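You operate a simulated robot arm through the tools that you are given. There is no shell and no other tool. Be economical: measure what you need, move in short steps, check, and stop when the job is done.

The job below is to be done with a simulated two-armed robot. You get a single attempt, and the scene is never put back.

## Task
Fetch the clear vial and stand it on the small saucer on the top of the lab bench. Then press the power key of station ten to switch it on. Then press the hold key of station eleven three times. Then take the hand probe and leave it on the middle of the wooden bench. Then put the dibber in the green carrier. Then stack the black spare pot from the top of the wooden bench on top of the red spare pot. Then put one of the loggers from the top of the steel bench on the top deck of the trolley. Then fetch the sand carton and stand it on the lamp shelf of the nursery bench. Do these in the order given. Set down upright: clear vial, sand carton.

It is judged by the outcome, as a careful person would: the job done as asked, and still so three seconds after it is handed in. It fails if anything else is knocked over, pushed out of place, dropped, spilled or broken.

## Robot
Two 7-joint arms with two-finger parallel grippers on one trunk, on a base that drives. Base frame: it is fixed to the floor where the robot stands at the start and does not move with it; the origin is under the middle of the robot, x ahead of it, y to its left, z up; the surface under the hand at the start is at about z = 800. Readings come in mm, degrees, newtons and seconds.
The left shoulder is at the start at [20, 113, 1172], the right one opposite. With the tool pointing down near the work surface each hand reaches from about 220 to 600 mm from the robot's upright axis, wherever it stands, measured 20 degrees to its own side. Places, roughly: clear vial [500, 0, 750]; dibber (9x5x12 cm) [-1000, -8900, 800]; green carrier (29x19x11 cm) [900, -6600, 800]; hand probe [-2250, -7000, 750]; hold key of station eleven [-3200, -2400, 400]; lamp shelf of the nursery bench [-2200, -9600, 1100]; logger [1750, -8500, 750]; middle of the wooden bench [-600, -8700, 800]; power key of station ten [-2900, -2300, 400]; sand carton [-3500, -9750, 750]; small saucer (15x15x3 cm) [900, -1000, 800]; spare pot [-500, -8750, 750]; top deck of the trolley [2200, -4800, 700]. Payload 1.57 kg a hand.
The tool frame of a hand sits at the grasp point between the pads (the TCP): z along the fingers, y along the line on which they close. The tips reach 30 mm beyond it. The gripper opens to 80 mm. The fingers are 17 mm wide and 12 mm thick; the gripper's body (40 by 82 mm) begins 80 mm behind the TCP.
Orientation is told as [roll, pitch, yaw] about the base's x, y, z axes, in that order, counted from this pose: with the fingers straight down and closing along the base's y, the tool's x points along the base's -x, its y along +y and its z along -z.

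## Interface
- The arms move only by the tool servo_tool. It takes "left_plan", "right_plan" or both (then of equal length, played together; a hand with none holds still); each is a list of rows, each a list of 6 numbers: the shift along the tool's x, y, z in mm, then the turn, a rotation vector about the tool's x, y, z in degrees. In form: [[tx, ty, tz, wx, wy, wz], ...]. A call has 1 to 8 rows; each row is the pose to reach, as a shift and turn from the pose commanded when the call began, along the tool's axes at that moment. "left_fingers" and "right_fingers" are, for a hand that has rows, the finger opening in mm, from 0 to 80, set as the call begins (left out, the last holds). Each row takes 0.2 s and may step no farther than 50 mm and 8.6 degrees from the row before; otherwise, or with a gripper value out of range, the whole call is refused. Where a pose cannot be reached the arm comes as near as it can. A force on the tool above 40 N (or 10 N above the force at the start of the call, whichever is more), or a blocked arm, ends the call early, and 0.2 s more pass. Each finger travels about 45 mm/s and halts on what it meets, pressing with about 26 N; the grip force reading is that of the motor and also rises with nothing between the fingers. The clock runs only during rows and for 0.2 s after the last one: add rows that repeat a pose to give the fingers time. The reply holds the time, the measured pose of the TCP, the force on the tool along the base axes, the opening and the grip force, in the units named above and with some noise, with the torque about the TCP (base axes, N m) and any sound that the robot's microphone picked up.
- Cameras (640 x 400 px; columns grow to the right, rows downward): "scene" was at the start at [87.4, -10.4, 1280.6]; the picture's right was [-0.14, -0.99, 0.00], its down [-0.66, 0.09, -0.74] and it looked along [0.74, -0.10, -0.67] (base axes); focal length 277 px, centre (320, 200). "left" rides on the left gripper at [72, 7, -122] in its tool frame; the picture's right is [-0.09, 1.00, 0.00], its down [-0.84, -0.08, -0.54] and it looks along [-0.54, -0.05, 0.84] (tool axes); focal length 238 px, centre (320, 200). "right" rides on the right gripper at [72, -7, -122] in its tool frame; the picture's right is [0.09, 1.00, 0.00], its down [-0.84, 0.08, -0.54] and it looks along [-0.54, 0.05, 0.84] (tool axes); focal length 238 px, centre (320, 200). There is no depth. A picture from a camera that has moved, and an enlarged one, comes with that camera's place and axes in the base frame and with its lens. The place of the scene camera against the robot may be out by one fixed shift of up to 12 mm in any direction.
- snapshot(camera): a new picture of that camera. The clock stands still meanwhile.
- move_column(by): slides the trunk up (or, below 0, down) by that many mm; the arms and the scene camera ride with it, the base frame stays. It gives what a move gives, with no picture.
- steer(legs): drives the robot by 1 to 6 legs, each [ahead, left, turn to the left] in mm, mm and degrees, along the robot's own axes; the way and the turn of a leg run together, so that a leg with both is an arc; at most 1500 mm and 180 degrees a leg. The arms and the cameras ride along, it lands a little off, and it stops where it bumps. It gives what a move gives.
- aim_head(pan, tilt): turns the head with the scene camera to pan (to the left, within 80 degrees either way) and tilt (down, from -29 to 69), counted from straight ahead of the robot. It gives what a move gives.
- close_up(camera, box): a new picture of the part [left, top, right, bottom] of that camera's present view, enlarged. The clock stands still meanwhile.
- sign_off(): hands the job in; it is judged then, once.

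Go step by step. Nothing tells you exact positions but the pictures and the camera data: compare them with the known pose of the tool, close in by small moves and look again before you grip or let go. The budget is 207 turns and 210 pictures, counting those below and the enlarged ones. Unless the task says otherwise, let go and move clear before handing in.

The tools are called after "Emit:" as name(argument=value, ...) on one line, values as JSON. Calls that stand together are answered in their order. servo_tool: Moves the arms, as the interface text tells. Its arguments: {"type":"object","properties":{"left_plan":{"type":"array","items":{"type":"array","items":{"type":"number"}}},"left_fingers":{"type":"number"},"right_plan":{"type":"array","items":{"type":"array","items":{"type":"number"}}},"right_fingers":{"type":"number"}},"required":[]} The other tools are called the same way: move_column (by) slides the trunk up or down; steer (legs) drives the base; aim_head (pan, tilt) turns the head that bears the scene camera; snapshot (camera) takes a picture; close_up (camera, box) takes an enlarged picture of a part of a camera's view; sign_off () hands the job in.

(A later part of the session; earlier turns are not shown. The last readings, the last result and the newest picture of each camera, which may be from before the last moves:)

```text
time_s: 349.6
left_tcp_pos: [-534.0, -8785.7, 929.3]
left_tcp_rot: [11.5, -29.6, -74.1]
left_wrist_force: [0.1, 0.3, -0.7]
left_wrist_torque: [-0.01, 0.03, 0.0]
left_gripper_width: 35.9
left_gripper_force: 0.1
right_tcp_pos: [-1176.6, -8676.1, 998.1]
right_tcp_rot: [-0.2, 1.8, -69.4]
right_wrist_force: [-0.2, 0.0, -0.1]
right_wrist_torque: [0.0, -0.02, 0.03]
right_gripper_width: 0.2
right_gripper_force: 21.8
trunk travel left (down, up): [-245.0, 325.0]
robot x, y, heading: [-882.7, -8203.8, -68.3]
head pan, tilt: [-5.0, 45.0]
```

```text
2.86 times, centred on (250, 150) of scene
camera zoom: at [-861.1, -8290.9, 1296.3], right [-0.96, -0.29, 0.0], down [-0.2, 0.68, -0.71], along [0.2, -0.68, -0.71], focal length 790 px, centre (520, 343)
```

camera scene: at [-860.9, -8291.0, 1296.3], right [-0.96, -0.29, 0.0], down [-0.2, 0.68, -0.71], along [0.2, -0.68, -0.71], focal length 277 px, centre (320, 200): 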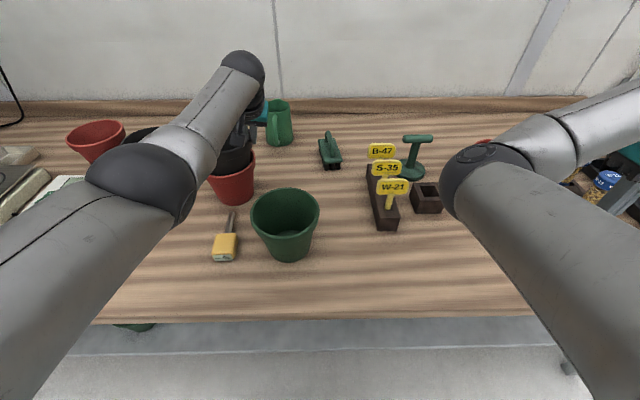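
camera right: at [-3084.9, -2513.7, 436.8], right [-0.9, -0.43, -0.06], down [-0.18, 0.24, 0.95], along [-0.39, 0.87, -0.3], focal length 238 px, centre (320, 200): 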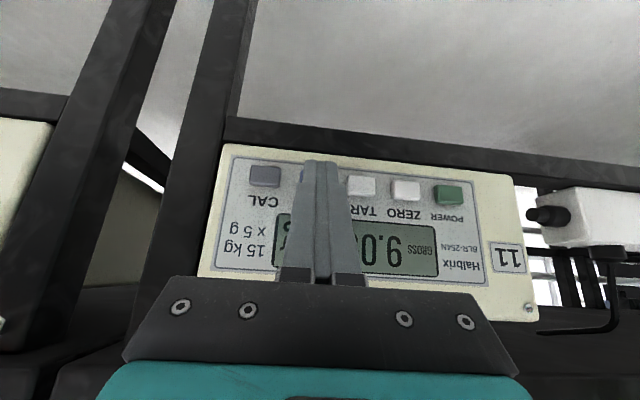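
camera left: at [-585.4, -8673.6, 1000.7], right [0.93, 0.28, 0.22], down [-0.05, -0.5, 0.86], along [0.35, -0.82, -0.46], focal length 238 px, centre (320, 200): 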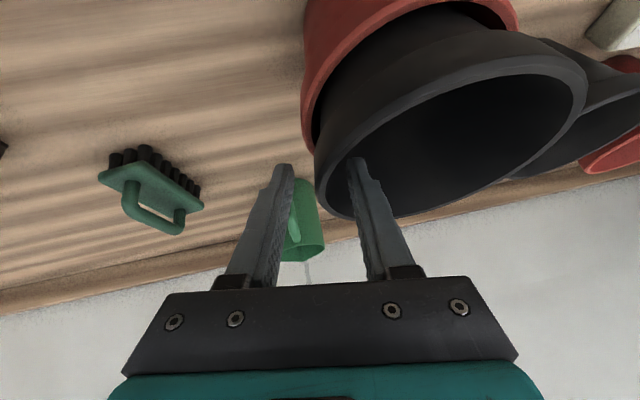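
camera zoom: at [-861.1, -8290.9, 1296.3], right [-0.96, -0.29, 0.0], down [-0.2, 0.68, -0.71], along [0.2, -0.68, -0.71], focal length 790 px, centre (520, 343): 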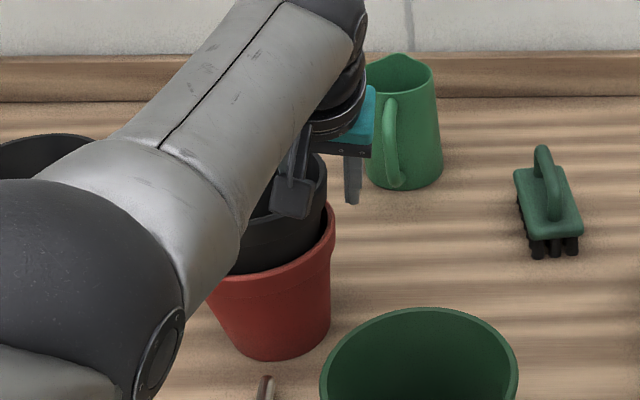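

Nested. I'll withdraw straight up and check the stack.

Emit:
servo_tool(left_plan=[[-15, 5, -26, 0, 0, 0], [-34, 12, -59, 0, 0, 0], [-55, 19, -94, 0, 0, 0], [-76, 26, -130, 0, 0, 0], [-55, 40, -142, 2, 0, -1], [-25, 55, -160, 4, 0, -2.5], [10, 70, -180, 7, 0, -4], [45, 80, -195, 8.66, 0, -5]])

Emit:
aim_head(pan=15, tilt=45)

Emit:
snapshot(camera="scene")

```text
time_s: 351.4
left_tcp_pos: [-535.2, -8636.1, 1088.9]
left_tcp_rot: [0.0, -30.1, -68.5]
left_wrist_force: [-0.1, 0.4, 0.6]
left_wrist_torque: [0.02, -0.05, -0.01]
left_gripper_width: 35.9
left_gripper_force: 0.1
right_tcp_pos: [-1178.1, -8676.3, 997.0]
right_tcp_rot: [-0.2, 1.7, -69.3]
right_wrist_force: [-0.4, 0.1, 0.4]
right_wrist_torque: [0.03, -0.03, 0.02]
right_gripper_width: 0.0
right_gripper_force: 21.0
trunk travel left (down, up): [-245.0, 325.0]
robot x, y, heading: [-883.2, -8206.1, -68.4]
head pan, tilt: [-5.0, 45.0]
```

```text
time_s: 352.2
left_tcp_pos: [-535.7, -8636.4, 1089.2]
left_tcp_rot: [0.0, -30.2, -68.4]
left_wrist_force: [-0.5, 0.1, 0.1]
left_wrist_torque: [0.01, 0.0, 0.02]
left_gripper_width: 35.9
left_gripper_force: 0.1
right_tcp_pos: [-1177.8, -8676.1, 997.0]
right_tcp_rot: [-0.1, 1.6, -69.5]
right_wrist_force: [0.5, 0.1, -1.1]
right_wrist_torque: [0.0, -0.03, 0.02]
right_gripper_width: 0.1
right_gripper_force: 21.8
trunk travel left (down, up): [-245.0, 325.0]
robot x, y, heading: [-882.8, -8203.4, -68.2]
head pan, tilt: [15.0, 45.0]
```

```text
43 pictures are left
camera scene: at [-835.9, -8278.4, 1296.3], right [-0.8, -0.6, 0.0], down [-0.42, 0.57, -0.71], along [0.42, -0.57, -0.71], focal length 277 px, centre (320, 200)
```

scene: 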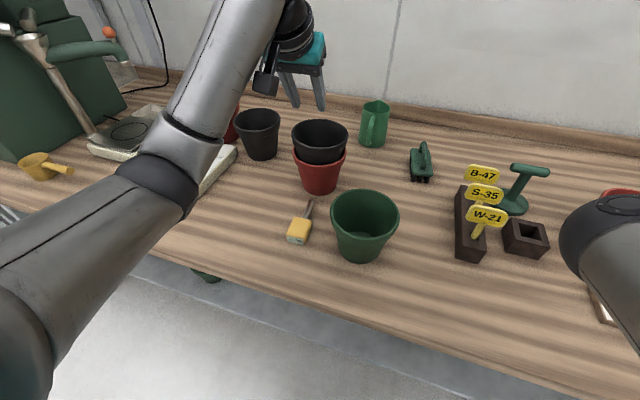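

The black pot sits nested on the red one, and everything else is in place. Next the logger on the steel bench, to my left. I'll fold the arm, raise the trunk and slide left.

Emit:
servo_tool(left_plan=[[16, 0, -18, 0, 4, 0], [32, 0, -36, 0, 8, 0], [48, 0, -54, 0, 12, 0], [64, 0, -72, 0, 16, 0], [80, 0, -90, 0, 20, 0], [96, 0, -108, 0, 24, 0], [112, 0, -126, 0, 28, 0], [126, 0, -142, 0, 30, 0]])

Emit:
move_column(by=130)

Emit:
steer(legs=[[-130, 0, -0.8], [0, 1100, 0], [0, 900, 0]])

Emit:
aim_head(pan=5, tilt=30)

Emit:
snapshot(camera="scene")

```text
time_s: 354.0
left_tcp_pos: [-602.7, -8469.9, 1148.7]
left_tcp_rot: [-0.1, -0.1, -68.5]
left_wrist_force: [0.4, -1.2, 0.1]
left_wrist_torque: [-0.01, -0.02, 0.03]
left_gripper_width: 36.0
left_gripper_force: 0.0
right_tcp_pos: [-1177.9, -8676.8, 997.5]
right_tcp_rot: [-0.2, 1.7, -69.3]
right_wrist_force: [-0.5, 0.2, -0.7]
right_wrist_torque: [0.0, 0.0, 0.02]
right_gripper_width: 0.2
right_gripper_force: 21.2
trunk travel left (down, up): [-245.0, 325.0]
robot x, y, heading: [-884.3, -8206.6, -68.1]
head pan, tilt: [15.0, 45.0]
```

```text
time_s: 355.6
left_tcp_pos: [-602.6, -8470.5, 1277.9]
left_tcp_rot: [0.0, -0.2, -68.4]
left_wrist_force: [-0.2, 0.4, 0.4]
left_wrist_torque: [-0.01, 0.0, 0.01]
left_gripper_width: 36.3
left_gripper_force: 0.0
right_tcp_pos: [-1178.6, -8676.4, 1127.0]
right_tcp_rot: [-0.3, 1.6, -69.4]
right_wrist_force: [-0.1, 0.6, 0.5]
right_wrist_torque: [0.0, 0.0, 0.0]
right_gripper_width: 0.1
right_gripper_force: 21.6
trunk travel left (down, up): [-375.0, 195.0]
robot x, y, heading: [-881.8, -8206.1, -68.2]
head pan, tilt: [15.0, 45.0]
```

```text
time_s: 366.5
left_tcp_pos: [1229.9, -7618.0, 1278.1]
left_tcp_rot: [-0.1, -0.2, -67.9]
left_wrist_force: [0.4, 0.2, -0.3]
left_wrist_torque: [0.02, 0.01, -0.02]
left_gripper_width: 36.1
left_gripper_force: 0.1
right_tcp_pos: [654.3, -7826.6, 1126.6]
right_tcp_rot: [-0.1, 1.8, -69.0]
right_wrist_force: [-0.3, -1.2, -0.5]
right_wrist_torque: [0.01, 0.0, 0.01]
right_gripper_width: 0.1
right_gripper_force: 21.8
trunk travel left (down, up): [-375.0, 195.0]
robot x, y, heading: [943.1, -7352.3, -67.6]
head pan, tilt: [15.0, 45.0]
```

```text
time_s: 367.2
left_tcp_pos: [1229.0, -7617.9, 1278.4]
left_tcp_rot: [-0.2, -0.2, -68.0]
left_wrist_force: [0.2, -0.2, -0.6]
left_wrist_torque: [-0.01, -0.03, 0.01]
left_gripper_width: 35.8
left_gripper_force: 0.1
right_tcp_pos: [654.3, -7827.7, 1127.7]
right_tcp_rot: [-0.2, 1.7, -69.0]
right_wrist_force: [0.2, -0.5, -0.3]
right_wrist_torque: [0.05, -0.01, 0.01]
right_gripper_width: 0.0
right_gripper_force: 21.1
trunk travel left (down, up): [-375.0, 195.0]
robot x, y, heading: [943.7, -7354.7, -68.0]
head pan, tilt: [5.0, 30.0]
```

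```text
42 pictures are left
camera scene: at [986.1, -7442.1, 1448.8], right [-0.89, -0.46, 0.0], down [-0.23, 0.45, -0.87], along [0.4, -0.77, -0.5], focal length 277 px, centre (320, 200)
```

scene: 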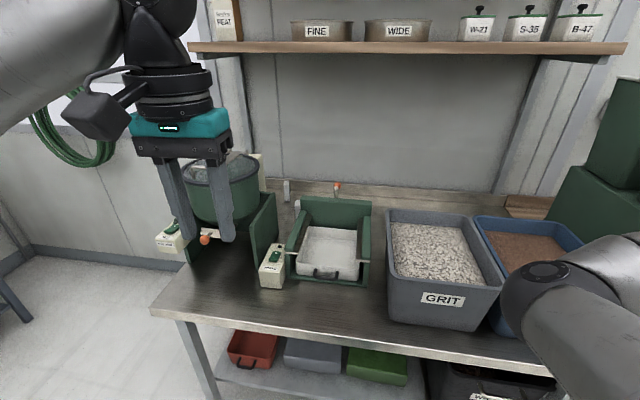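

This is the steel bench, with a mixer, a sieve box and bins. I'll zoom in to find the loggers.

Emit:
close_up(camera="scene", box=[140, 150, 390, 310])

```text
2.50 times, centred on (265, 230) of scene
camera zoom: at [986.1, -7442.1, 1448.8], right [-0.89, -0.46, 0.0], down [-0.23, 0.45, -0.87], along [0.4, -0.77, -0.5], focal length 691 px, centre (458, 125)
```

zoom: 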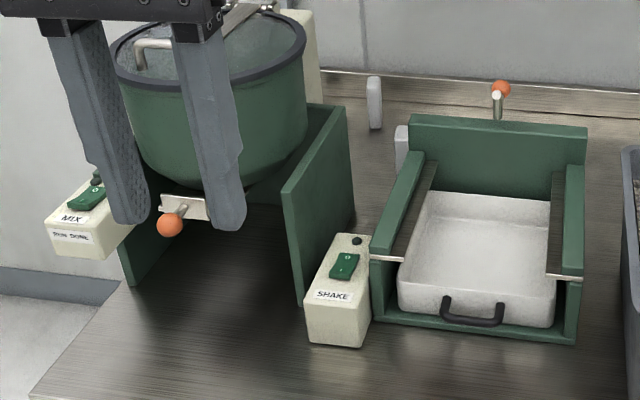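

Two small grey slabs stand at the back between mixer and shaker — probably loggers, but deep on the bench. I'll raise the trunk and view the bench from its left end.

Emit:
move_column(by=190)

Emit:
steer(legs=[[0, 1000, -1], [500, 0, 0]])

Emit:
aim_head(pan=-35, tilt=38)

Emit:
snapshot(camera="scene")

```text
time_s: 369.3
left_tcp_pos: [1228.4, -7618.4, 1467.6]
left_tcp_rot: [-0.1, -0.2, -67.9]
left_wrist_force: [0.6, -0.4, 0.2]
left_wrist_torque: [-0.02, 0.01, 0.0]
left_gripper_width: 35.9
left_gripper_force: 0.0
right_tcp_pos: [654.9, -7827.6, 1316.2]
right_tcp_rot: [-0.2, 1.8, -69.0]
right_wrist_force: [-0.5, -0.6, 0.3]
right_wrist_torque: [-0.01, 0.0, 0.02]
right_gripper_width: 0.0
right_gripper_force: 21.2
trunk travel left (down, up): [-565.0, 5.0]
robot x, y, heading: [944.1, -7352.0, -67.9]
head pan, tilt: [5.0, 30.0]
```

```text
time_s: 377.0
left_tcp_pos: [2337.2, -7702.5, 1467.0]
left_tcp_rot: [-0.1, -0.2, -67.6]
left_wrist_force: [0.5, 0.0, 0.4]
left_wrist_torque: [0.0, 0.02, 0.01]
left_gripper_width: 35.9
left_gripper_force: 0.1
right_tcp_pos: [1765.0, -7916.2, 1316.8]
right_tcp_rot: [-0.2, 1.6, -68.6]
right_wrist_force: [1.0, -0.1, -0.7]
right_wrist_torque: [0.01, 0.0, 0.01]
right_gripper_width: 0.0
right_gripper_force: 21.1
trunk travel left (down, up): [-565.0, 5.0]
robot x, y, heading: [2050.3, -7441.6, -67.4]
head pan, tilt: [5.0, 30.0]
```

```text
time_s: 378.1
left_tcp_pos: [2337.9, -7701.5, 1468.3]
left_tcp_rot: [-0.1, -0.1, -67.6]
left_wrist_force: [0.5, -0.3, 0.4]
left_wrist_torque: [-0.01, 0.01, 0.0]
left_gripper_width: 35.7
left_gripper_force: 0.2
right_tcp_pos: [1764.9, -7915.7, 1317.6]
right_tcp_rot: [-0.1, 1.7, -68.6]
right_wrist_force: [0.1, 0.9, -0.3]
right_wrist_torque: [-0.03, 0.01, -0.01]
right_gripper_width: 0.0
right_gripper_force: 21.3
trunk travel left (down, up): [-565.0, 5.0]
robot x, y, heading: [2052.5, -7439.0, -67.4]
head pan, tilt: [-35.0, 38.0]
```

```text
40 pictures are left
camera scene: at [2032.6, -7532.7, 1626.5], right [-0.98, 0.21, 0.0], down [0.13, 0.6, -0.79], along [-0.17, -0.77, -0.62], focal length 277 px, centre (320, 200)
```

scene: 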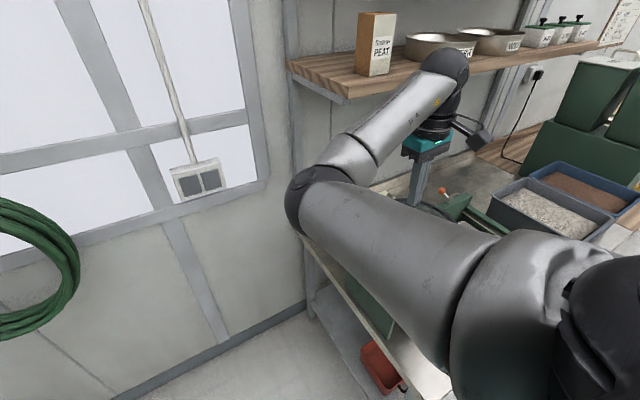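

My right arm blocks this view. I'll turn to face the bench's left end directly.

Emit:
steer(legs=[[0, 0, -62]])

Emit:
aim_head(pan=12, tilt=40)

Emit:
snapshot(camera="scene")

```text
time_s: 381.2
left_tcp_pos: [1954.3, -7815.3, 1468.2]
left_tcp_rot: [-0.1, -0.2, -129.7]
left_wrist_force: [0.3, 0.3, -0.4]
left_wrist_torque: [0.04, 0.01, -0.01]
left_gripper_width: 36.1
left_gripper_force: 0.1
right_tcp_pos: [1497.3, -7407.8, 1318.1]
right_tcp_rot: [-0.2, 1.6, -130.8]
right_wrist_force: [-0.1, 0.3, -0.8]
right_wrist_torque: [-0.01, 0.01, -0.03]
right_gripper_width: 0.0
right_gripper_force: 20.9
trunk travel left (down, up): [-565.0, 5.0]
robot x, y, heading: [2055.6, -7438.5, -129.7]
head pan, tilt: [-35.0, 38.0]
```

```text
time_s: 382.4
left_tcp_pos: [1954.4, -7814.9, 1467.9]
left_tcp_rot: [-0.2, -0.2, -129.7]
left_wrist_force: [0.4, -0.2, -0.2]
left_wrist_torque: [0.01, 0.02, 0.0]
left_gripper_width: 36.0
left_gripper_force: 0.0
right_tcp_pos: [1498.0, -7407.2, 1316.4]
right_tcp_rot: [-0.1, 1.7, -130.6]
right_wrist_force: [-1.1, -0.5, -0.1]
right_wrist_torque: [-0.01, 0.01, 0.02]
right_gripper_width: 0.1
right_gripper_force: 21.3
trunk travel left (down, up): [-565.0, 5.0]
robot x, y, heading: [2053.7, -7441.1, -129.5]
head pan, tilt: [12.0, 40.0]
```

```text
39 pictures are left
camera scene: at [2001.3, -7522.0, 1623.5], right [-0.89, 0.46, 0.0], down [0.3, 0.57, -0.77], along [-0.35, -0.68, -0.64], focal length 277 px, centre (320, 200)
```

scene: 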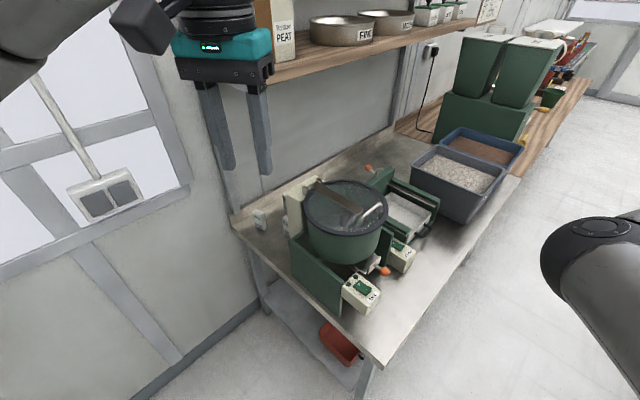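

Emit:
close_up(camera="scene", box=[225, 170, 385, 270])

```text
4.00 times, centred on (305, 220) of scene
camera zoom: at [2001.3, -7522.0, 1623.5], right [-0.89, 0.46, 0.0], down [0.3, 0.57, -0.77], along [-0.35, -0.68, -0.64], focal length 1106 px, centre (380, 120)
```

zoom: 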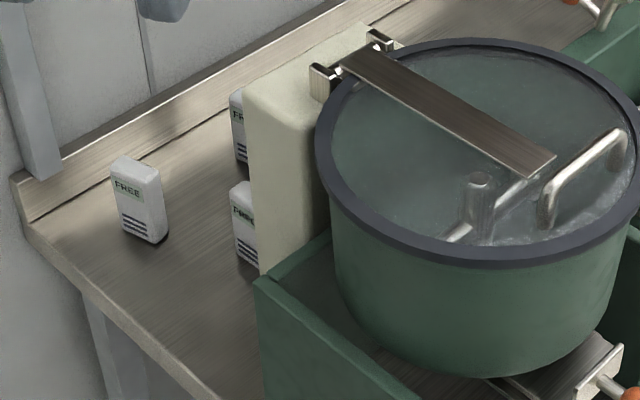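

White loggers marked FREE stand behind the mixer; the nearest is at the back-left corner, around [1843, -8405]. My right hand is actually best placed for it: I'll face the wall left of the bench and reach over to the right.

Emit:
steer(legs=[[0, 0, 60.5], [0, 45, 0]])

Emit:
move_column(by=-300)

Emit:
servo_tool(right_plan=[[-40, 0, 0, 0, 0, 0], [-80, 0, 0, 0, 0, 0], [-120, 0, 0, 0, 0, 0]], right_fingers=60)

Emit:
steer(legs=[[390, 0, 0]])

Emit:
snapshot(camera="right")

```text
time_s: 385.9
left_tcp_pos: [2367.1, -7700.0, 1467.4]
left_tcp_rot: [-0.1, -0.2, -70.4]
left_wrist_force: [0.1, -0.3, 0.0]
left_wrist_torque: [-0.01, 0.01, 0.0]
left_gripper_width: 36.1
left_gripper_force: 0.0
right_tcp_pos: [1784.8, -7884.8, 1317.2]
right_tcp_rot: [-0.3, 1.7, -71.3]
right_wrist_force: [-0.1, 0.2, 0.1]
right_wrist_torque: [0.0, 0.04, -0.04]
right_gripper_width: 0.0
right_gripper_force: 21.3
trunk travel left (down, up): [-565.0, 5.0]
robot x, y, heading: [2095.7, -7424.7, -70.1]
head pan, tilt: [12.0, 40.0]
```

```text
time_s: 388.9
left_tcp_pos: [2366.3, -7698.8, 1168.9]
left_tcp_rot: [-0.1, -0.2, -70.5]
left_wrist_force: [0.4, 0.2, 0.3]
left_wrist_torque: [-0.01, -0.01, -0.03]
left_gripper_width: 36.3
left_gripper_force: 0.1
right_tcp_pos: [1783.1, -7885.3, 1016.9]
right_tcp_rot: [-0.1, 1.7, -71.4]
right_wrist_force: [0.2, 0.5, 0.2]
right_wrist_torque: [0.01, 0.03, 0.01]
right_gripper_width: 0.1
right_gripper_force: 21.8
trunk travel left (down, up): [-265.0, 305.0]
robot x, y, heading: [2091.8, -7426.3, -70.3]
head pan, tilt: [12.0, 40.0]
```

```text
time_s: 389.7
left_tcp_pos: [2365.6, -7700.6, 1168.8]
left_tcp_rot: [0.0, -0.2, -70.4]
left_wrist_force: [0.3, 0.0, -0.4]
left_wrist_torque: [0.01, -0.01, 0.0]
left_gripper_width: 35.9
left_gripper_force: 0.0
right_tcp_pos: [1818.6, -8000.9, 1012.9]
right_tcp_rot: [-0.3, 1.8, -71.5]
right_wrist_force: [-0.1, 0.2, 0.0]
right_wrist_torque: [-0.01, 0.01, -0.02]
right_gripper_width: 60.0
right_gripper_force: 0.0
trunk travel left (down, up): [-265.0, 305.0]
robot x, y, heading: [2093.0, -7426.7, -70.2]
head pan, tilt: [12.0, 40.0]
```

```text
time_s: 392.1
left_tcp_pos: [2496.7, -8062.8, 1167.8]
left_tcp_rot: [0.1, -0.2, -70.4]
left_wrist_force: [-0.2, -1.7, -0.6]
left_wrist_torque: [-0.01, 0.01, 0.0]
left_gripper_width: 36.0
left_gripper_force: 0.1
right_tcp_pos: [1948.0, -8361.1, 1013.3]
right_tcp_rot: [-0.3, 1.8, -71.5]
right_wrist_force: [0.1, 0.2, -0.4]
right_wrist_torque: [0.03, 0.0, 0.0]
right_gripper_width: 59.7
right_gripper_force: 0.0
trunk travel left (down, up): [-265.0, 305.0]
robot x, y, heading: [2226.8, -7786.1, -70.2]
head pan, tilt: [12.0, 40.0]
```

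```text
37 pictures are left
camera right: at [1921.8, -8298.7, 1137.7], right [0.92, 0.4, 0.0], down [0.35, -0.78, 0.52], along [0.21, -0.47, -0.86], focal length 238 px, centre (320, 200)
```

right: 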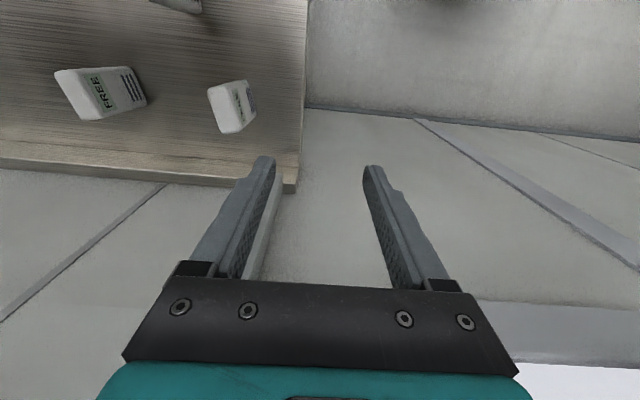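

The nearest FREE logger is 120 mm to the right of the hand. I'll slide the base right and look again.

Emit:
steer(legs=[[0, -122, 1]])

Emit:
servo_tool(right_plan=[[0, 0, 40, 0, 0, 0], [0, 0, 70, 0, 0, 0]])

Emit:
snapshot(camera="right")

```text
time_s: 393.4
left_tcp_pos: [2381.9, -8102.2, 1167.4]
left_tcp_rot: [0.0, -0.2, -69.5]
left_wrist_force: [0.1, -0.3, 1.0]
left_wrist_torque: [0.02, -0.05, 0.01]
left_gripper_width: 36.0
left_gripper_force: 0.1
right_tcp_pos: [1838.5, -8407.7, 1013.9]
right_tcp_rot: [-0.2, 1.7, -70.7]
right_wrist_force: [-0.1, 0.3, 0.0]
right_wrist_torque: [0.03, -0.03, -0.03]
right_gripper_width: 59.9
right_gripper_force: 0.0
trunk travel left (down, up): [-265.0, 305.0]
robot x, y, heading: [2106.3, -7832.3, -69.5]
head pan, tilt: [12.0, 40.0]
```

```text
time_s: 393.9
left_tcp_pos: [2382.1, -8099.8, 1169.0]
left_tcp_rot: [0.0, -0.1, -69.6]
left_wrist_force: [-1.3, 1.0, -0.2]
left_wrist_torque: [0.02, 0.0, -0.04]
left_gripper_width: 36.0
left_gripper_force: 0.1
right_tcp_pos: [1838.2, -8408.7, 943.3]
right_tcp_rot: [-0.2, 1.7, -70.6]
right_wrist_force: [-0.8, 0.7, -0.2]
right_wrist_torque: [0.0, -0.03, 0.01]
right_gripper_width: 60.0
right_gripper_force: 0.1
trunk travel left (down, up): [-265.0, 305.0]
robot x, y, heading: [2107.7, -7830.9, -69.6]
head pan, tilt: [12.0, 40.0]
```

```text
36 pictures are left
camera right: at [1811.6, -8345.9, 1068.2], right [0.91, 0.42, 0.0], down [0.36, -0.78, 0.52], along [0.21, -0.47, -0.86], focal length 238 px, centre (320, 200)
```

right: 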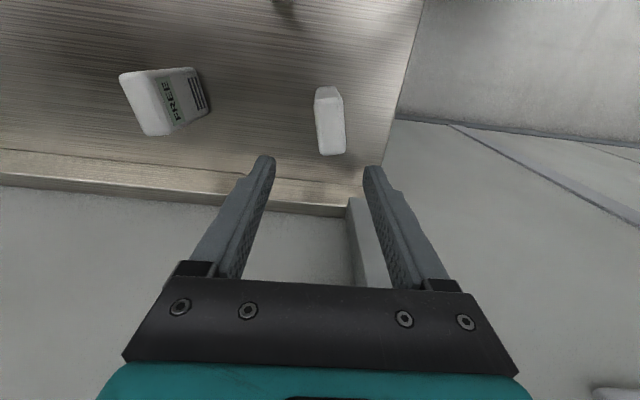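

The logger's top is at [1842, -8392, 842]. I'll centre over it, descend and check.

Emit:
servo_tool(right_plan=[[14, 9.4, 20, 0, 0, 0], [14, 9.4, 55, 0, 0, 0], [14, 9.4, 65, 0, 0, 0]])

Emit:
snapshot(camera="right")

```text
time_s: 394.8
left_tcp_pos: [2381.9, -8101.1, 1168.5]
left_tcp_rot: [0.0, -0.1, -69.6]
left_wrist_force: [0.1, 0.2, -0.8]
left_wrist_torque: [0.0, -0.01, 0.04]
left_gripper_width: 36.2
left_gripper_force: 0.1
right_tcp_pos: [1843.1, -8390.3, 878.5]
right_tcp_rot: [-0.2, 1.7, -70.5]
right_wrist_force: [0.5, 0.6, 0.2]
right_wrist_torque: [0.01, 0.02, -0.01]
right_gripper_width: 59.7
right_gripper_force: 0.0
trunk travel left (down, up): [-265.0, 305.0]
robot x, y, heading: [2104.7, -7827.6, -69.2]
head pan, tilt: [12.0, 40.0]
```

```text
35 pictures are left
camera right: at [1814.8, -8327.9, 1003.7], right [0.91, 0.42, 0.0], down [0.36, -0.78, 0.52], along [0.21, -0.47, -0.86], focal length 238 px, centre (320, 200)
```

right: 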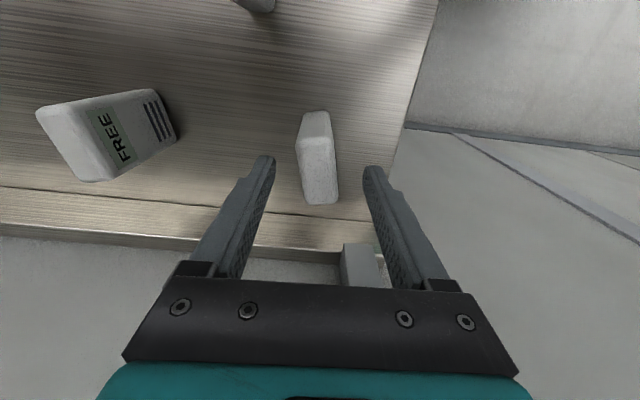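

Emit:
servo_tool(right_plan=[[-8, 0, 20, 0, 0, 0], [-8, 0, 45, 0, 0, 0], [-8, 0, 58, 0, 0, 0], [-8, 0, 58, 0, 0, 0]])

Emit:
servo_tool(right_plan=[[0, 0, 0, 0, 0, 0], [0, 0, 0, 0, 0, 0], [0, 0, 0, 0, 0, 0]], right_fingers=5)

Emit:
servo_tool(right_plan=[[0, 0, -15, 0, 0, 0], [0, 0, -50, 0, 0, 0], [0, 0, -90, 0, 0, 0], [0, 0, -130, 0, 0, 0]])

Emit:
snapshot(camera="right")

```text
time_s: 395.8
left_tcp_pos: [2382.6, -8100.6, 1168.4]
left_tcp_rot: [0.1, -0.2, -69.7]
left_wrist_force: [-0.4, -0.6, 0.3]
left_wrist_torque: [0.02, -0.01, 0.03]
left_gripper_width: 36.0
left_gripper_force: 0.1
right_tcp_pos: [1843.9, -8395.5, 821.7]
right_tcp_rot: [-0.1, 1.6, -70.6]
right_wrist_force: [-0.9, -0.1, 0.0]
right_wrist_torque: [-0.02, 0.01, -0.01]
right_gripper_width: 60.1
right_gripper_force: 0.0
trunk travel left (down, up): [-265.0, 305.0]
robot x, y, heading: [2107.0, -7828.7, -69.4]
head pan, tilt: [12.0, 40.0]
```

```text
time_s: 396.6
left_tcp_pos: [2381.9, -8100.9, 1167.8]
left_tcp_rot: [0.0, -0.2, -69.6]
left_wrist_force: [-0.3, 0.3, 0.1]
left_wrist_torque: [0.01, 0.0, 0.0]
left_gripper_width: 35.9
left_gripper_force: 0.0
right_tcp_pos: [1843.6, -8394.9, 821.4]
right_tcp_rot: [-0.2, 1.7, -70.6]
right_wrist_force: [-0.4, 0.1, -0.1]
right_wrist_torque: [-0.01, -0.04, -0.02]
right_gripper_width: 25.8
right_gripper_force: 21.9
trunk travel left (down, up): [-265.0, 305.0]
robot x, y, heading: [2106.9, -7830.1, -69.3]
head pan, tilt: [12.0, 40.0]
```

```text
time_s: 397.6
left_tcp_pos: [2384.4, -8101.9, 1167.5]
left_tcp_rot: [-0.2, -0.3, -69.5]
left_wrist_force: [-0.2, 0.0, -0.7]
left_wrist_torque: [0.02, 0.03, -0.03]
left_gripper_width: 35.9
left_gripper_force: 0.0
right_tcp_pos: [1846.3, -8396.4, 948.6]
right_tcp_rot: [-0.2, 1.8, -70.5]
right_wrist_force: [-0.4, 0.0, -1.1]
right_wrist_torque: [0.01, 0.02, -0.02]
right_gripper_width: 25.6
right_gripper_force: 25.7
trunk travel left (down, up): [-265.0, 305.0]
robot x, y, heading: [2108.6, -7827.5, -69.3]
head pan, tilt: [12.0, 40.0]
```

```text
34 pictures are left
camera right: at [1819.1, -8334.0, 1074.3], right [0.91, 0.42, 0.0], down [0.36, -0.78, 0.51], along [0.21, -0.47, -0.86], focal length 238 px, centre (320, 200)
```

right: 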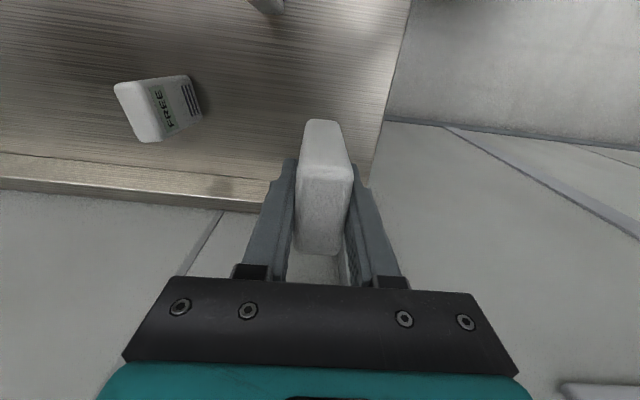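

Logger in hand. I'll move left off the bench, back away, then raise the trunk and drive back down the room toward the trolley.

Emit:
steer(legs=[[0, 385, 0], [-500, 0, 0]])

Emit:
move_column(by=180)

Emit:
steer(legs=[[-1400, 0, 0], [-1300, 0, 0], [0, 0, 90]])

Emit:
aim_head(pan=-35, tilt=35)

Emit:
snapshot(camera="scene")

```text
time_s: 402.5
left_tcp_pos: [2572.2, -7499.8, 1169.1]
left_tcp_rot: [0.0, -0.2, -69.7]
left_wrist_force: [0.8, 0.2, 0.5]
left_wrist_torque: [-0.01, 0.0, 0.0]
left_gripper_width: 36.0
left_gripper_force: 0.0
right_tcp_pos: [2035.4, -7793.3, 949.7]
right_tcp_rot: [-0.3, 1.7, -70.6]
right_wrist_force: [-0.6, 0.3, -0.7]
right_wrist_torque: [-0.03, 0.01, -0.03]
right_gripper_width: 25.7
right_gripper_force: 26.8
trunk travel left (down, up): [-265.0, 305.0]
robot x, y, heading: [2299.0, -7226.4, -69.6]
head pan, tilt: [12.0, 40.0]
```

```text
time_s: 404.5
left_tcp_pos: [2572.6, -7499.3, 1348.0]
left_tcp_rot: [0.0, -0.2, -69.6]
left_wrist_force: [1.4, -0.3, 0.8]
left_wrist_torque: [0.02, 0.03, -0.03]
left_gripper_width: 36.1
left_gripper_force: 0.1
right_tcp_pos: [2035.4, -7794.2, 1128.2]
right_tcp_rot: [-0.1, 1.9, -70.6]
right_wrist_force: [-0.2, 1.4, -1.5]
right_wrist_torque: [-0.02, 0.01, -0.03]
right_gripper_width: 25.4
right_gripper_force: 26.5
trunk travel left (down, up): [-445.0, 125.0]
robot x, y, heading: [2298.7, -7229.8, -69.4]
head pan, tilt: [12.0, 40.0]
```

```text
time_s: 421.6
left_tcp_pos: [1591.9, -4400.8, 1347.5]
left_tcp_rot: [0.0, -0.2, 21.3]
left_wrist_force: [0.2, 0.0, 0.3]
left_wrist_torque: [0.02, 0.02, 0.0]
left_gripper_width: 36.0
left_gripper_force: 0.0
right_tcp_pos: [1894.7, -4931.7, 1129.0]
right_tcp_rot: [-0.2, 1.6, 20.3]
right_wrist_force: [-0.1, -0.1, -0.4]
right_wrist_torque: [-0.01, -0.01, -0.01]
right_gripper_width: 25.4
right_gripper_force: 26.0
trunk travel left (down, up): [-445.0, 125.0]
robot x, y, heading: [1322.9, -4681.7, 21.5]
head pan, tilt: [12.0, 40.0]
```

```text
time_s: 422.8
left_tcp_pos: [1590.6, -4400.2, 1348.3]
left_tcp_rot: [0.0, -0.2, 21.3]
left_wrist_force: [-0.6, -0.3, 0.1]
left_wrist_torque: [0.05, -0.02, 0.03]
left_gripper_width: 36.0
left_gripper_force: 0.1
right_tcp_pos: [1895.2, -4933.1, 1129.5]
right_tcp_rot: [-0.2, 1.7, 20.4]
right_wrist_force: [0.0, 0.6, -0.7]
right_wrist_torque: [-0.01, -0.02, 0.01]
right_gripper_width: 25.7
right_gripper_force: 25.9
trunk travel left (down, up): [-445.0, 125.0]
robot x, y, heading: [1324.6, -4685.6, 21.3]
head pan, tilt: [-35.0, 35.0]
```

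```text
33 pictures are left
camera scene: at [1413.1, -4696.0, 1511.1], right [-0.23, -0.97, 0.0], down [-0.56, 0.13, -0.82], along [0.8, -0.19, -0.57], focal length 277 px, centre (320, 200)
```

scene: 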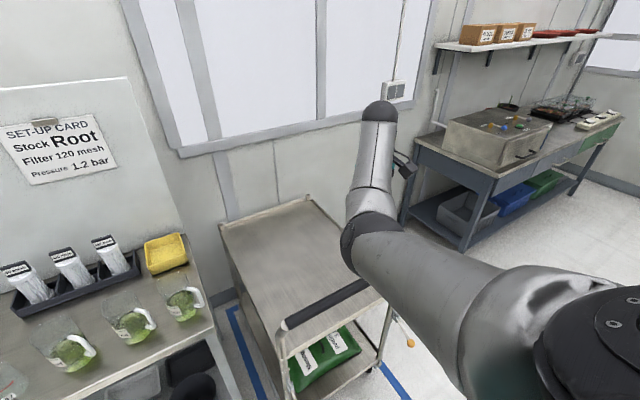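

The trolley's top deck is clear, with its handle at the near end. I'll drive so the right hand is over the near half of the deck, then lower.

Emit:
steer(legs=[[180, 45, 0]])

Emit:
move_column(by=-200)

Emit:
snapshot(camera="right")

Emit:
snapshot(camera="scene")

```text
time_s: 424.3
left_tcp_pos: [1741.4, -4292.3, 1347.9]
left_tcp_rot: [0.0, -0.2, 21.5]
left_wrist_force: [-0.3, 0.0, 0.4]
left_wrist_torque: [-0.03, -0.01, 0.01]
left_gripper_width: 36.0
left_gripper_force: 0.0
right_tcp_pos: [2045.6, -4825.1, 1129.9]
right_tcp_rot: [-0.3, 1.8, 20.4]
right_wrist_force: [0.2, 0.9, -1.3]
right_wrist_torque: [0.02, -0.02, 0.0]
right_gripper_width: 25.6
right_gripper_force: 26.0
trunk travel left (down, up): [-445.0, 125.0]
robot x, y, heading: [1475.0, -4573.4, 21.5]
head pan, tilt: [-35.0, 35.0]
```

```text
time_s: 426.5
left_tcp_pos: [1740.8, -4293.0, 1147.9]
left_tcp_rot: [0.0, -0.3, 21.4]
left_wrist_force: [-0.6, 1.1, -0.4]
left_wrist_torque: [0.04, 0.01, -0.01]
left_gripper_width: 36.1
left_gripper_force: 0.0
right_tcp_pos: [2045.9, -4823.9, 929.2]
right_tcp_rot: [-0.2, 1.7, 20.4]
right_wrist_force: [0.0, -0.6, -0.3]
right_wrist_torque: [0.0, 0.01, 0.02]
right_gripper_width: 25.5
right_gripper_force: 26.4
trunk travel left (down, up): [-245.0, 325.0]
robot x, y, heading: [1475.3, -4572.9, 21.4]
head pan, tilt: [-35.0, 35.0]
```

```text
32 pictures are left
camera right: at [1985.3, -4854.4, 1053.9], right [-0.43, 0.9, 0.0], down [0.77, 0.37, 0.52], along [0.47, 0.22, -0.86], focal length 238 px, centre (320, 200)
```

right: 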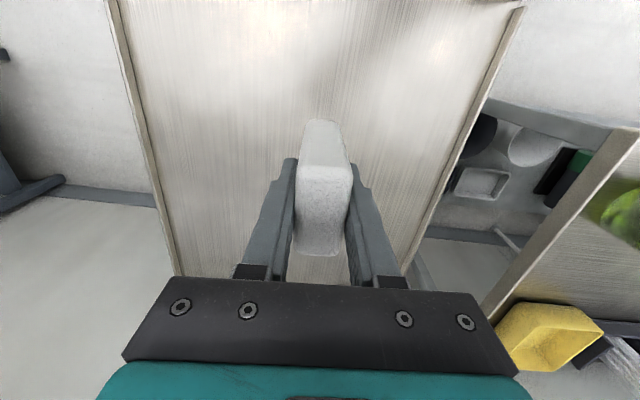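

```text
31 pictures are left
camera scene: at [1563.6, -4588.9, 1311.2], right [-0.23, -0.97, 0.0], down [-0.56, 0.13, -0.82], along [0.8, -0.19, -0.57], focal length 277 px, centre (320, 200)
```

scene: 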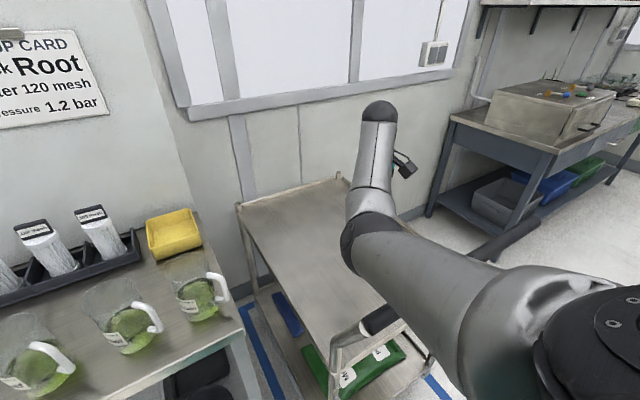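

The right elbow sits just above the trolley's handle, so lowering here would hit it. I'll raise, back out, and approach from the trolley's open long side instead.

Emit:
move_column(by=200)

Emit:
steer(legs=[[-400, 0, 0], [0, 0, 89.5], [-850, 0, 0], [0, -540, 0]])

Emit:
snapshot(camera="right")

Emit:
snapshot(camera="scene")

```text
time_s: 428.6
left_tcp_pos: [1742.2, -4293.0, 1348.2]
left_tcp_rot: [0.0, -0.3, 21.5]
left_wrist_force: [0.1, 0.0, 0.4]
left_wrist_torque: [0.0, 0.01, 0.02]
left_gripper_width: 35.7
left_gripper_force: 0.1
right_tcp_pos: [2045.0, -4824.1, 1129.0]
right_tcp_rot: [-0.2, 1.9, 20.4]
right_wrist_force: [-0.2, 1.0, -0.1]
right_wrist_torque: [0.01, 0.01, 0.03]
right_gripper_width: 25.7
right_gripper_force: 25.9
trunk travel left (down, up): [-445.0, 125.0]
robot x, y, heading: [1473.6, -4573.5, 21.7]
head pan, tilt: [-35.0, 35.0]
```

```text
time_s: 441.4
left_tcp_pos: [1592.5, -5046.7, 1348.8]
left_tcp_rot: [0.2, -0.2, 112.2]
left_wrist_force: [0.1, 0.8, 0.1]
left_wrist_torque: [-0.01, 0.05, 0.01]
left_gripper_width: 35.7
left_gripper_force: 0.0
right_tcp_pos: [2119.2, -4735.2, 1128.7]
right_tcp_rot: [-0.1, 1.8, 111.2]
right_wrist_force: [-0.3, 0.1, -0.7]
right_wrist_torque: [-0.05, 0.03, 0.01]
right_gripper_width: 25.7
right_gripper_force: 25.8
trunk travel left (down, up): [-445.0, 125.0]
robot x, y, heading: [1874.9, -5308.6, 112.3]
head pan, tilt: [-35.0, 35.0]
stopped in leg 4: the robot was blocked; the commanded pose is now the measured one
```

```text
30 pictures are left
camera right: at [2152.6, -4796.6, 1252.6], right [-0.9, -0.45, 0.0], down [-0.38, 0.77, 0.52], along [-0.23, 0.46, -0.86], focal length 238 px, centre (320, 200)
```

right: 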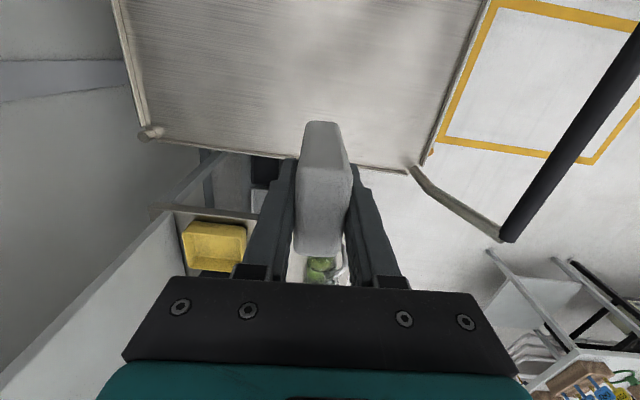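

```text
29 pictures are left
camera scene: at [1887.3, -5213.4, 1511.0], right [0.98, -0.22, 0.0], down [-0.13, -0.56, -0.82], along [0.18, 0.8, -0.57], focal length 277 px, centre (320, 200)
```

scene: 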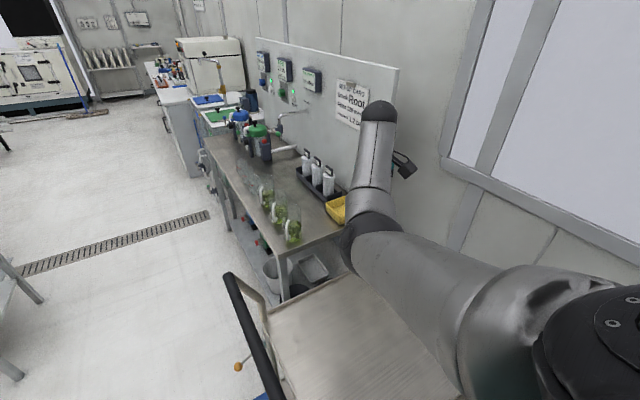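

The base bumped lightly while sliding along the trolley, and stopped. The hand is already well over the deck, so I'll back the base off a little and lower from here.

Emit:
steer(legs=[[-45, 25, 0]])

Emit:
move_column(by=-220)

Emit:
servo_tool(right_plan=[[0, 0, 30, 0, 0, 0], [0, 0, 60, 0, 0, 0], [0, 0, 90, 0, 0, 0]])

Emit:
snapshot(camera="right")

Emit:
snapshot(camera="scene")

```text
time_s: 442.4
left_tcp_pos: [1584.7, -5100.8, 1348.0]
left_tcp_rot: [-0.2, -0.3, 112.3]
left_wrist_force: [0.3, -1.5, 0.1]
left_wrist_torque: [0.01, -0.03, -0.01]
left_gripper_width: 36.1
left_gripper_force: 0.1
right_tcp_pos: [2112.9, -4788.7, 1130.7]
right_tcp_rot: [-0.2, 1.7, 111.3]
right_wrist_force: [-0.1, -0.9, 0.2]
right_wrist_torque: [0.02, 0.0, 0.0]
right_gripper_width: 25.4
right_gripper_force: 25.8
trunk travel left (down, up): [-445.0, 125.0]
robot x, y, heading: [1870.3, -5361.0, 112.3]
head pan, tilt: [-35.0, 35.0]
```

```text
time_s: 444.7
left_tcp_pos: [1583.6, -5098.9, 1128.8]
left_tcp_rot: [0.1, -0.2, 112.3]
left_wrist_force: [0.2, -0.3, 0.2]
left_wrist_torque: [-0.01, -0.02, -0.01]
left_gripper_width: 36.1
left_gripper_force: 0.1
right_tcp_pos: [2111.8, -4788.2, 909.1]
right_tcp_rot: [-0.3, 1.8, 111.2]
right_wrist_force: [1.0, 0.3, -0.9]
right_wrist_torque: [0.02, -0.01, -0.03]
right_gripper_width: 25.5
right_gripper_force: 26.3
trunk travel left (down, up): [-225.0, 345.0]
robot x, y, heading: [1865.3, -5360.0, 112.3]
head pan, tilt: [-35.0, 35.0]
```

```text
time_s: 445.5
left_tcp_pos: [1584.6, -5098.7, 1128.8]
left_tcp_rot: [-0.1, -0.2, 112.2]
left_wrist_force: [0.2, -0.3, 0.4]
left_wrist_torque: [-0.01, 0.03, 0.01]
left_gripper_width: 35.6
left_gripper_force: 0.1
right_tcp_pos: [2112.4, -4789.3, 817.7]
right_tcp_rot: [-0.2, 1.7, 111.1]
right_wrist_force: [0.2, -0.2, -0.8]
right_wrist_torque: [-0.03, 0.02, 0.01]
right_gripper_width: 25.4
right_gripper_force: 26.3
trunk travel left (down, up): [-225.0, 345.0]
robot x, y, heading: [1869.3, -5362.3, 112.4]
head pan, tilt: [-35.0, 35.0]
```

```text
28 pictures are left
camera right: at [2144.1, -4850.5, 943.3], right [-0.89, -0.45, 0.0], down [-0.38, 0.77, 0.52], along [-0.23, 0.46, -0.86], focal length 238 px, centre (320, 200)
```

right: 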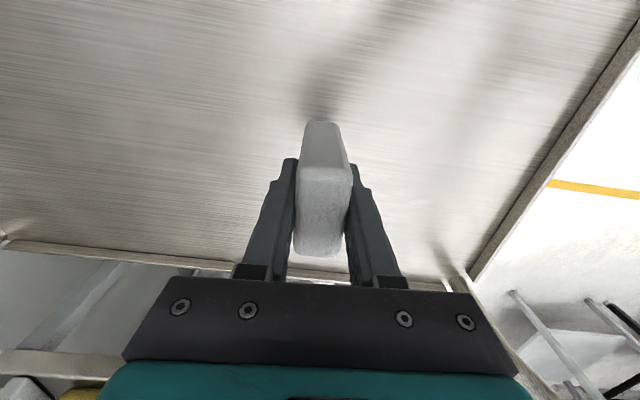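

```text
27 pictures are left
camera scene: at [1878.6, -5265.5, 1291.1], right [0.98, -0.22, 0.0], down [-0.13, -0.56, -0.82], along [0.18, 0.8, -0.57], focal length 277 px, centre (320, 200)
```

scene: 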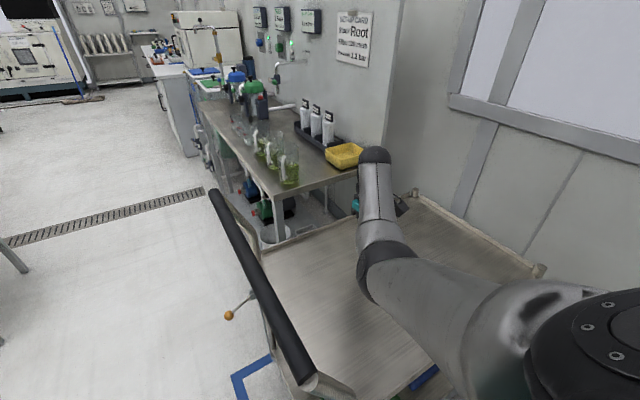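

Well inside the deck. Lower until contact.

Emit:
servo_tool(right_plan=[[0, 0, 10, 0, 0, 0], [0, 0, 18, 0, 0, 0], [0, 0, 24, 0, 0, 0], [0, 0, 30, 0, 0, 0], [0, 0, 34, 0, 0, 0]])

Emit:
servo_tool(right_plan=[[0, 0, 4, 0, 0, 0], [0, 0, 8, 0, 0, 0], [0, 0, 12, 0, 0, 0], [0, 0, 16, 0, 0, 0], [0, 0, 20, 0, 0, 0]])

```text
time_s: 446.7
left_tcp_pos: [1584.4, -5098.4, 1129.1]
left_tcp_rot: [0.0, -0.3, 112.3]
left_wrist_force: [-0.1, 0.6, 0.3]
left_wrist_torque: [-0.02, -0.07, -0.02]
left_gripper_width: 36.2
left_gripper_force: 0.0
right_tcp_pos: [2113.0, -4790.1, 784.8]
right_tcp_rot: [-0.3, 1.7, 111.3]
right_wrist_force: [0.1, 0.8, 0.0]
right_wrist_torque: [-0.01, 0.0, 0.0]
right_gripper_width: 25.5
right_gripper_force: 26.3
trunk travel left (down, up): [-225.0, 345.0]
robot x, y, heading: [1867.9, -5360.7, 112.5]
head pan, tilt: [-35.0, 35.0]
```

```text
time_s: 447.9
left_tcp_pos: [1584.3, -5097.3, 1127.1]
left_tcp_rot: [-0.1, -0.3, 112.3]
left_wrist_force: [0.2, -1.1, 0.6]
left_wrist_torque: [0.0, 0.02, -0.01]
left_gripper_width: 35.9
left_gripper_force: 0.0
right_tcp_pos: [2114.1, -4790.7, 763.5]
right_tcp_rot: [-0.2, 1.8, 111.3]
right_wrist_force: [0.1, 0.3, -1.4]
right_wrist_torque: [0.02, -0.03, 0.01]
right_gripper_width: 25.4
right_gripper_force: 25.7
trunk travel left (down, up): [-225.0, 345.0]
robot x, y, heading: [1863.3, -5360.8, 112.2]
head pan, tilt: [-35.0, 35.0]
```

Emit:
servo_tool(right_plan=[[0, 0, 3, 0, 0, 0], [0, 0, 6, 0, 0, 0], [0, 0, 9, 0, 0, 0], [0, 0, 12, 0, 0, 0], [0, 0, 15, 0, 0, 0], [0, 0, 18, 0, 0, 0]])

Emit:
snapshot(camera="right")

```text
time_s: 449.3
left_tcp_pos: [1584.2, -5101.9, 1128.5]
left_tcp_rot: [-0.1, -0.4, 112.3]
left_wrist_force: [-0.4, 0.3, 0.1]
left_wrist_torque: [0.02, 0.01, 0.0]
left_gripper_width: 36.2
left_gripper_force: 0.0
right_tcp_pos: [2114.3, -4790.9, 749.2]
right_tcp_rot: [-0.3, 1.4, 111.1]
right_wrist_force: [0.6, -1.1, 25.0]
right_wrist_torque: [-0.09, 0.19, 0.02]
right_gripper_width: 25.4
right_gripper_force: 26.2
trunk travel left (down, up): [-225.0, 345.0]
robot x, y, heading: [1869.4, -5359.0, 112.3]
head pan, tilt: [-35.0, 35.0]
```

```text
26 pictures are left
camera right: at [2145.8, -4852.9, 874.1], right [-0.9, -0.45, 0.0], down [-0.38, 0.76, 0.52], along [-0.23, 0.47, -0.85], focal length 238 px, centre (320, 200)
```

right: 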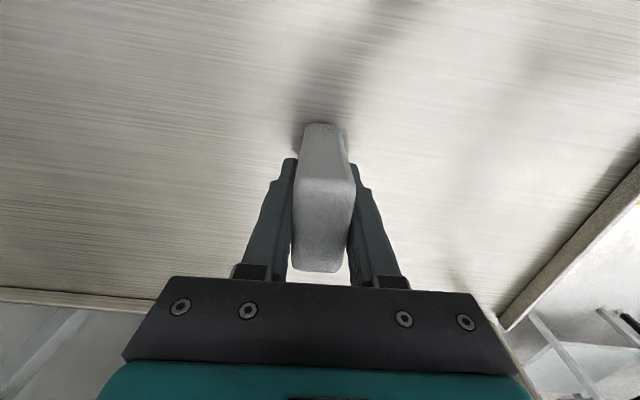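

Contact with the deck. Ease up, release, and retreat upward.

Emit:
servo_tool(right_plan=[[0, 0, -3, 0, 0, 0], [0, 0, -4, 0, 0, 0]])

Emit:
servo_tool(right_plan=[[0, 0, 0, 0, 0, 0], [0, 0, 0, 0, 0, 0], [0, 0, 0, 0, 0, 0]], right_fingers=60)

Emit:
servo_tool(right_plan=[[0, 0, -30, 0, 0, 0], [0, 0, -70, 0, 0, 0], [0, 0, -115, 0, 0, 0], [0, 0, -160, 0, 0, 0]])

Emit:
snapshot(camera="right")

```text
time_s: 449.9
left_tcp_pos: [1584.6, -5098.5, 1127.4]
left_tcp_rot: [0.1, -0.2, 112.3]
left_wrist_force: [0.3, 0.8, 0.0]
left_wrist_torque: [-0.01, 0.0, 0.0]
left_gripper_width: 35.8
left_gripper_force: 0.0
right_tcp_pos: [2113.2, -4792.9, 750.4]
right_tcp_rot: [-0.1, 1.8, 111.4]
right_wrist_force: [-0.9, 2.8, 7.5]
right_wrist_torque: [0.26, 0.13, -0.03]
right_gripper_width: 25.7
right_gripper_force: 25.6
trunk travel left (down, up): [-225.0, 345.0]
robot x, y, heading: [1870.5, -5361.4, 112.3]
head pan, tilt: [-35.0, 35.0]
```

```text
time_s: 450.7
left_tcp_pos: [1584.6, -5098.1, 1128.2]
left_tcp_rot: [0.0, -0.3, 112.3]
left_wrist_force: [0.5, -0.2, 0.1]
left_wrist_torque: [0.01, -0.03, -0.01]
left_gripper_width: 36.4
left_gripper_force: 0.0
right_tcp_pos: [2114.7, -4791.3, 751.0]
right_tcp_rot: [-0.2, 1.8, 111.3]
right_wrist_force: [1.1, -0.2, 0.0]
right_wrist_torque: [0.02, 0.03, 0.01]
right_gripper_width: 60.1
right_gripper_force: 0.1
trunk travel left (down, up): [-225.0, 345.0]
robot x, y, heading: [1869.4, -5363.7, 112.2]
head pan, tilt: [-35.0, 35.0]
```

```text
time_s: 451.7
left_tcp_pos: [1584.1, -5099.2, 1128.4]
left_tcp_rot: [-0.1, -0.2, 112.2]
left_wrist_force: [0.5, -0.3, -0.3]
left_wrist_torque: [0.05, 0.01, -0.01]
left_gripper_width: 36.0
left_gripper_force: 0.0
right_tcp_pos: [2114.3, -4788.2, 913.8]
right_tcp_rot: [-0.2, 1.9, 111.2]
right_wrist_force: [-0.6, -0.1, -0.4]
right_wrist_torque: [0.02, -0.03, -0.03]
right_gripper_width: 60.0
right_gripper_force: 0.1
trunk travel left (down, up): [-225.0, 345.0]
robot x, y, heading: [1870.1, -5363.2, 112.2]
head pan, tilt: [-35.0, 35.0]
```

```text
25 pictures are left
camera right: at [2145.8, -4848.4, 1037.4], right [-0.9, -0.44, 0.0], down [-0.38, 0.77, 0.51], along [-0.23, 0.46, -0.86], focal length 238 px, centre (320, 200)
```

right: 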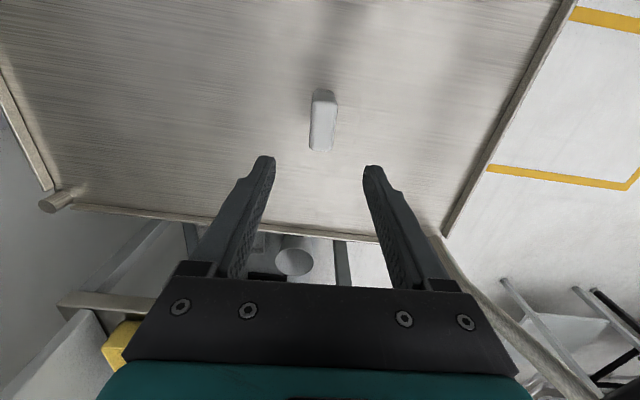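

The logger stands on the trolley deck. Last: the sand carton at the far right of the nursery bench. I'll raise the trunk and drive back through the room.

Emit:
move_column(by=220)

Emit:
steer(legs=[[-380, 0, 0], [0, 320, 0], [0, 0, -90], [0, 0, -91], [1060, 0, 0]])

Emit:
steer(legs=[[0, -1500, 0]])

```text
time_s: 454.0
left_tcp_pos: [1584.4, -5099.4, 1349.0]
left_tcp_rot: [0.0, -0.3, 112.3]
left_wrist_force: [0.8, -1.3, -1.2]
left_wrist_torque: [0.0, -0.01, 0.0]
left_gripper_width: 36.0
left_gripper_force: 0.1
right_tcp_pos: [2112.5, -4787.0, 1132.6]
right_tcp_rot: [-0.2, 1.8, 111.3]
right_wrist_force: [0.3, -1.1, -0.3]
right_wrist_torque: [-0.05, 0.01, -0.01]
right_gripper_width: 60.3
right_gripper_force: 0.1
trunk travel left (down, up): [-445.0, 125.0]
robot x, y, heading: [1871.9, -5363.2, 112.5]
head pan, tilt: [-35.0, 35.0]
```

```text
time_s: 470.6
left_tcp_pos: [2437.5, -7019.1, 1348.0]
left_tcp_rot: [0.0, -0.3, -65.4]
left_wrist_force: [0.2, -0.7, -0.6]
left_wrist_torque: [0.02, 0.02, -0.04]
left_gripper_width: 36.0
left_gripper_force: 0.1
right_tcp_pos: [1922.7, -7353.4, 1132.7]
right_tcp_rot: [-0.2, 1.7, -66.2]
right_wrist_force: [0.3, 0.2, -0.6]
right_wrist_torque: [0.01, -0.01, -0.01]
right_gripper_width: 59.9
right_gripper_force: 0.1
trunk travel left (down, up): [-445.0, 125.0]
robot x, y, heading: [2141.8, -6767.5, -64.8]
head pan, tilt: [-35.0, 35.0]
```

```text
time_s: 478.0
left_tcp_pos: [1083.7, -7649.9, 1348.2]
left_tcp_rot: [0.0, -0.3, -64.9]
left_wrist_force: [0.1, 0.3, 0.4]
left_wrist_torque: [0.02, 0.0, 0.0]
left_gripper_width: 36.0
left_gripper_force: 0.1
right_tcp_pos: [571.3, -7988.6, 1131.9]
right_tcp_rot: [-0.2, 1.7, -65.9]
right_wrist_force: [-0.4, 0.2, -0.3]
right_wrist_torque: [0.0, 0.02, -0.02]
right_gripper_width: 60.2
right_gripper_force: 0.1
trunk travel left (down, up): [-445.0, 125.0]
robot x, y, heading: [790.0, -7399.8, -64.9]
head pan, tilt: [-35.0, 35.0]
```

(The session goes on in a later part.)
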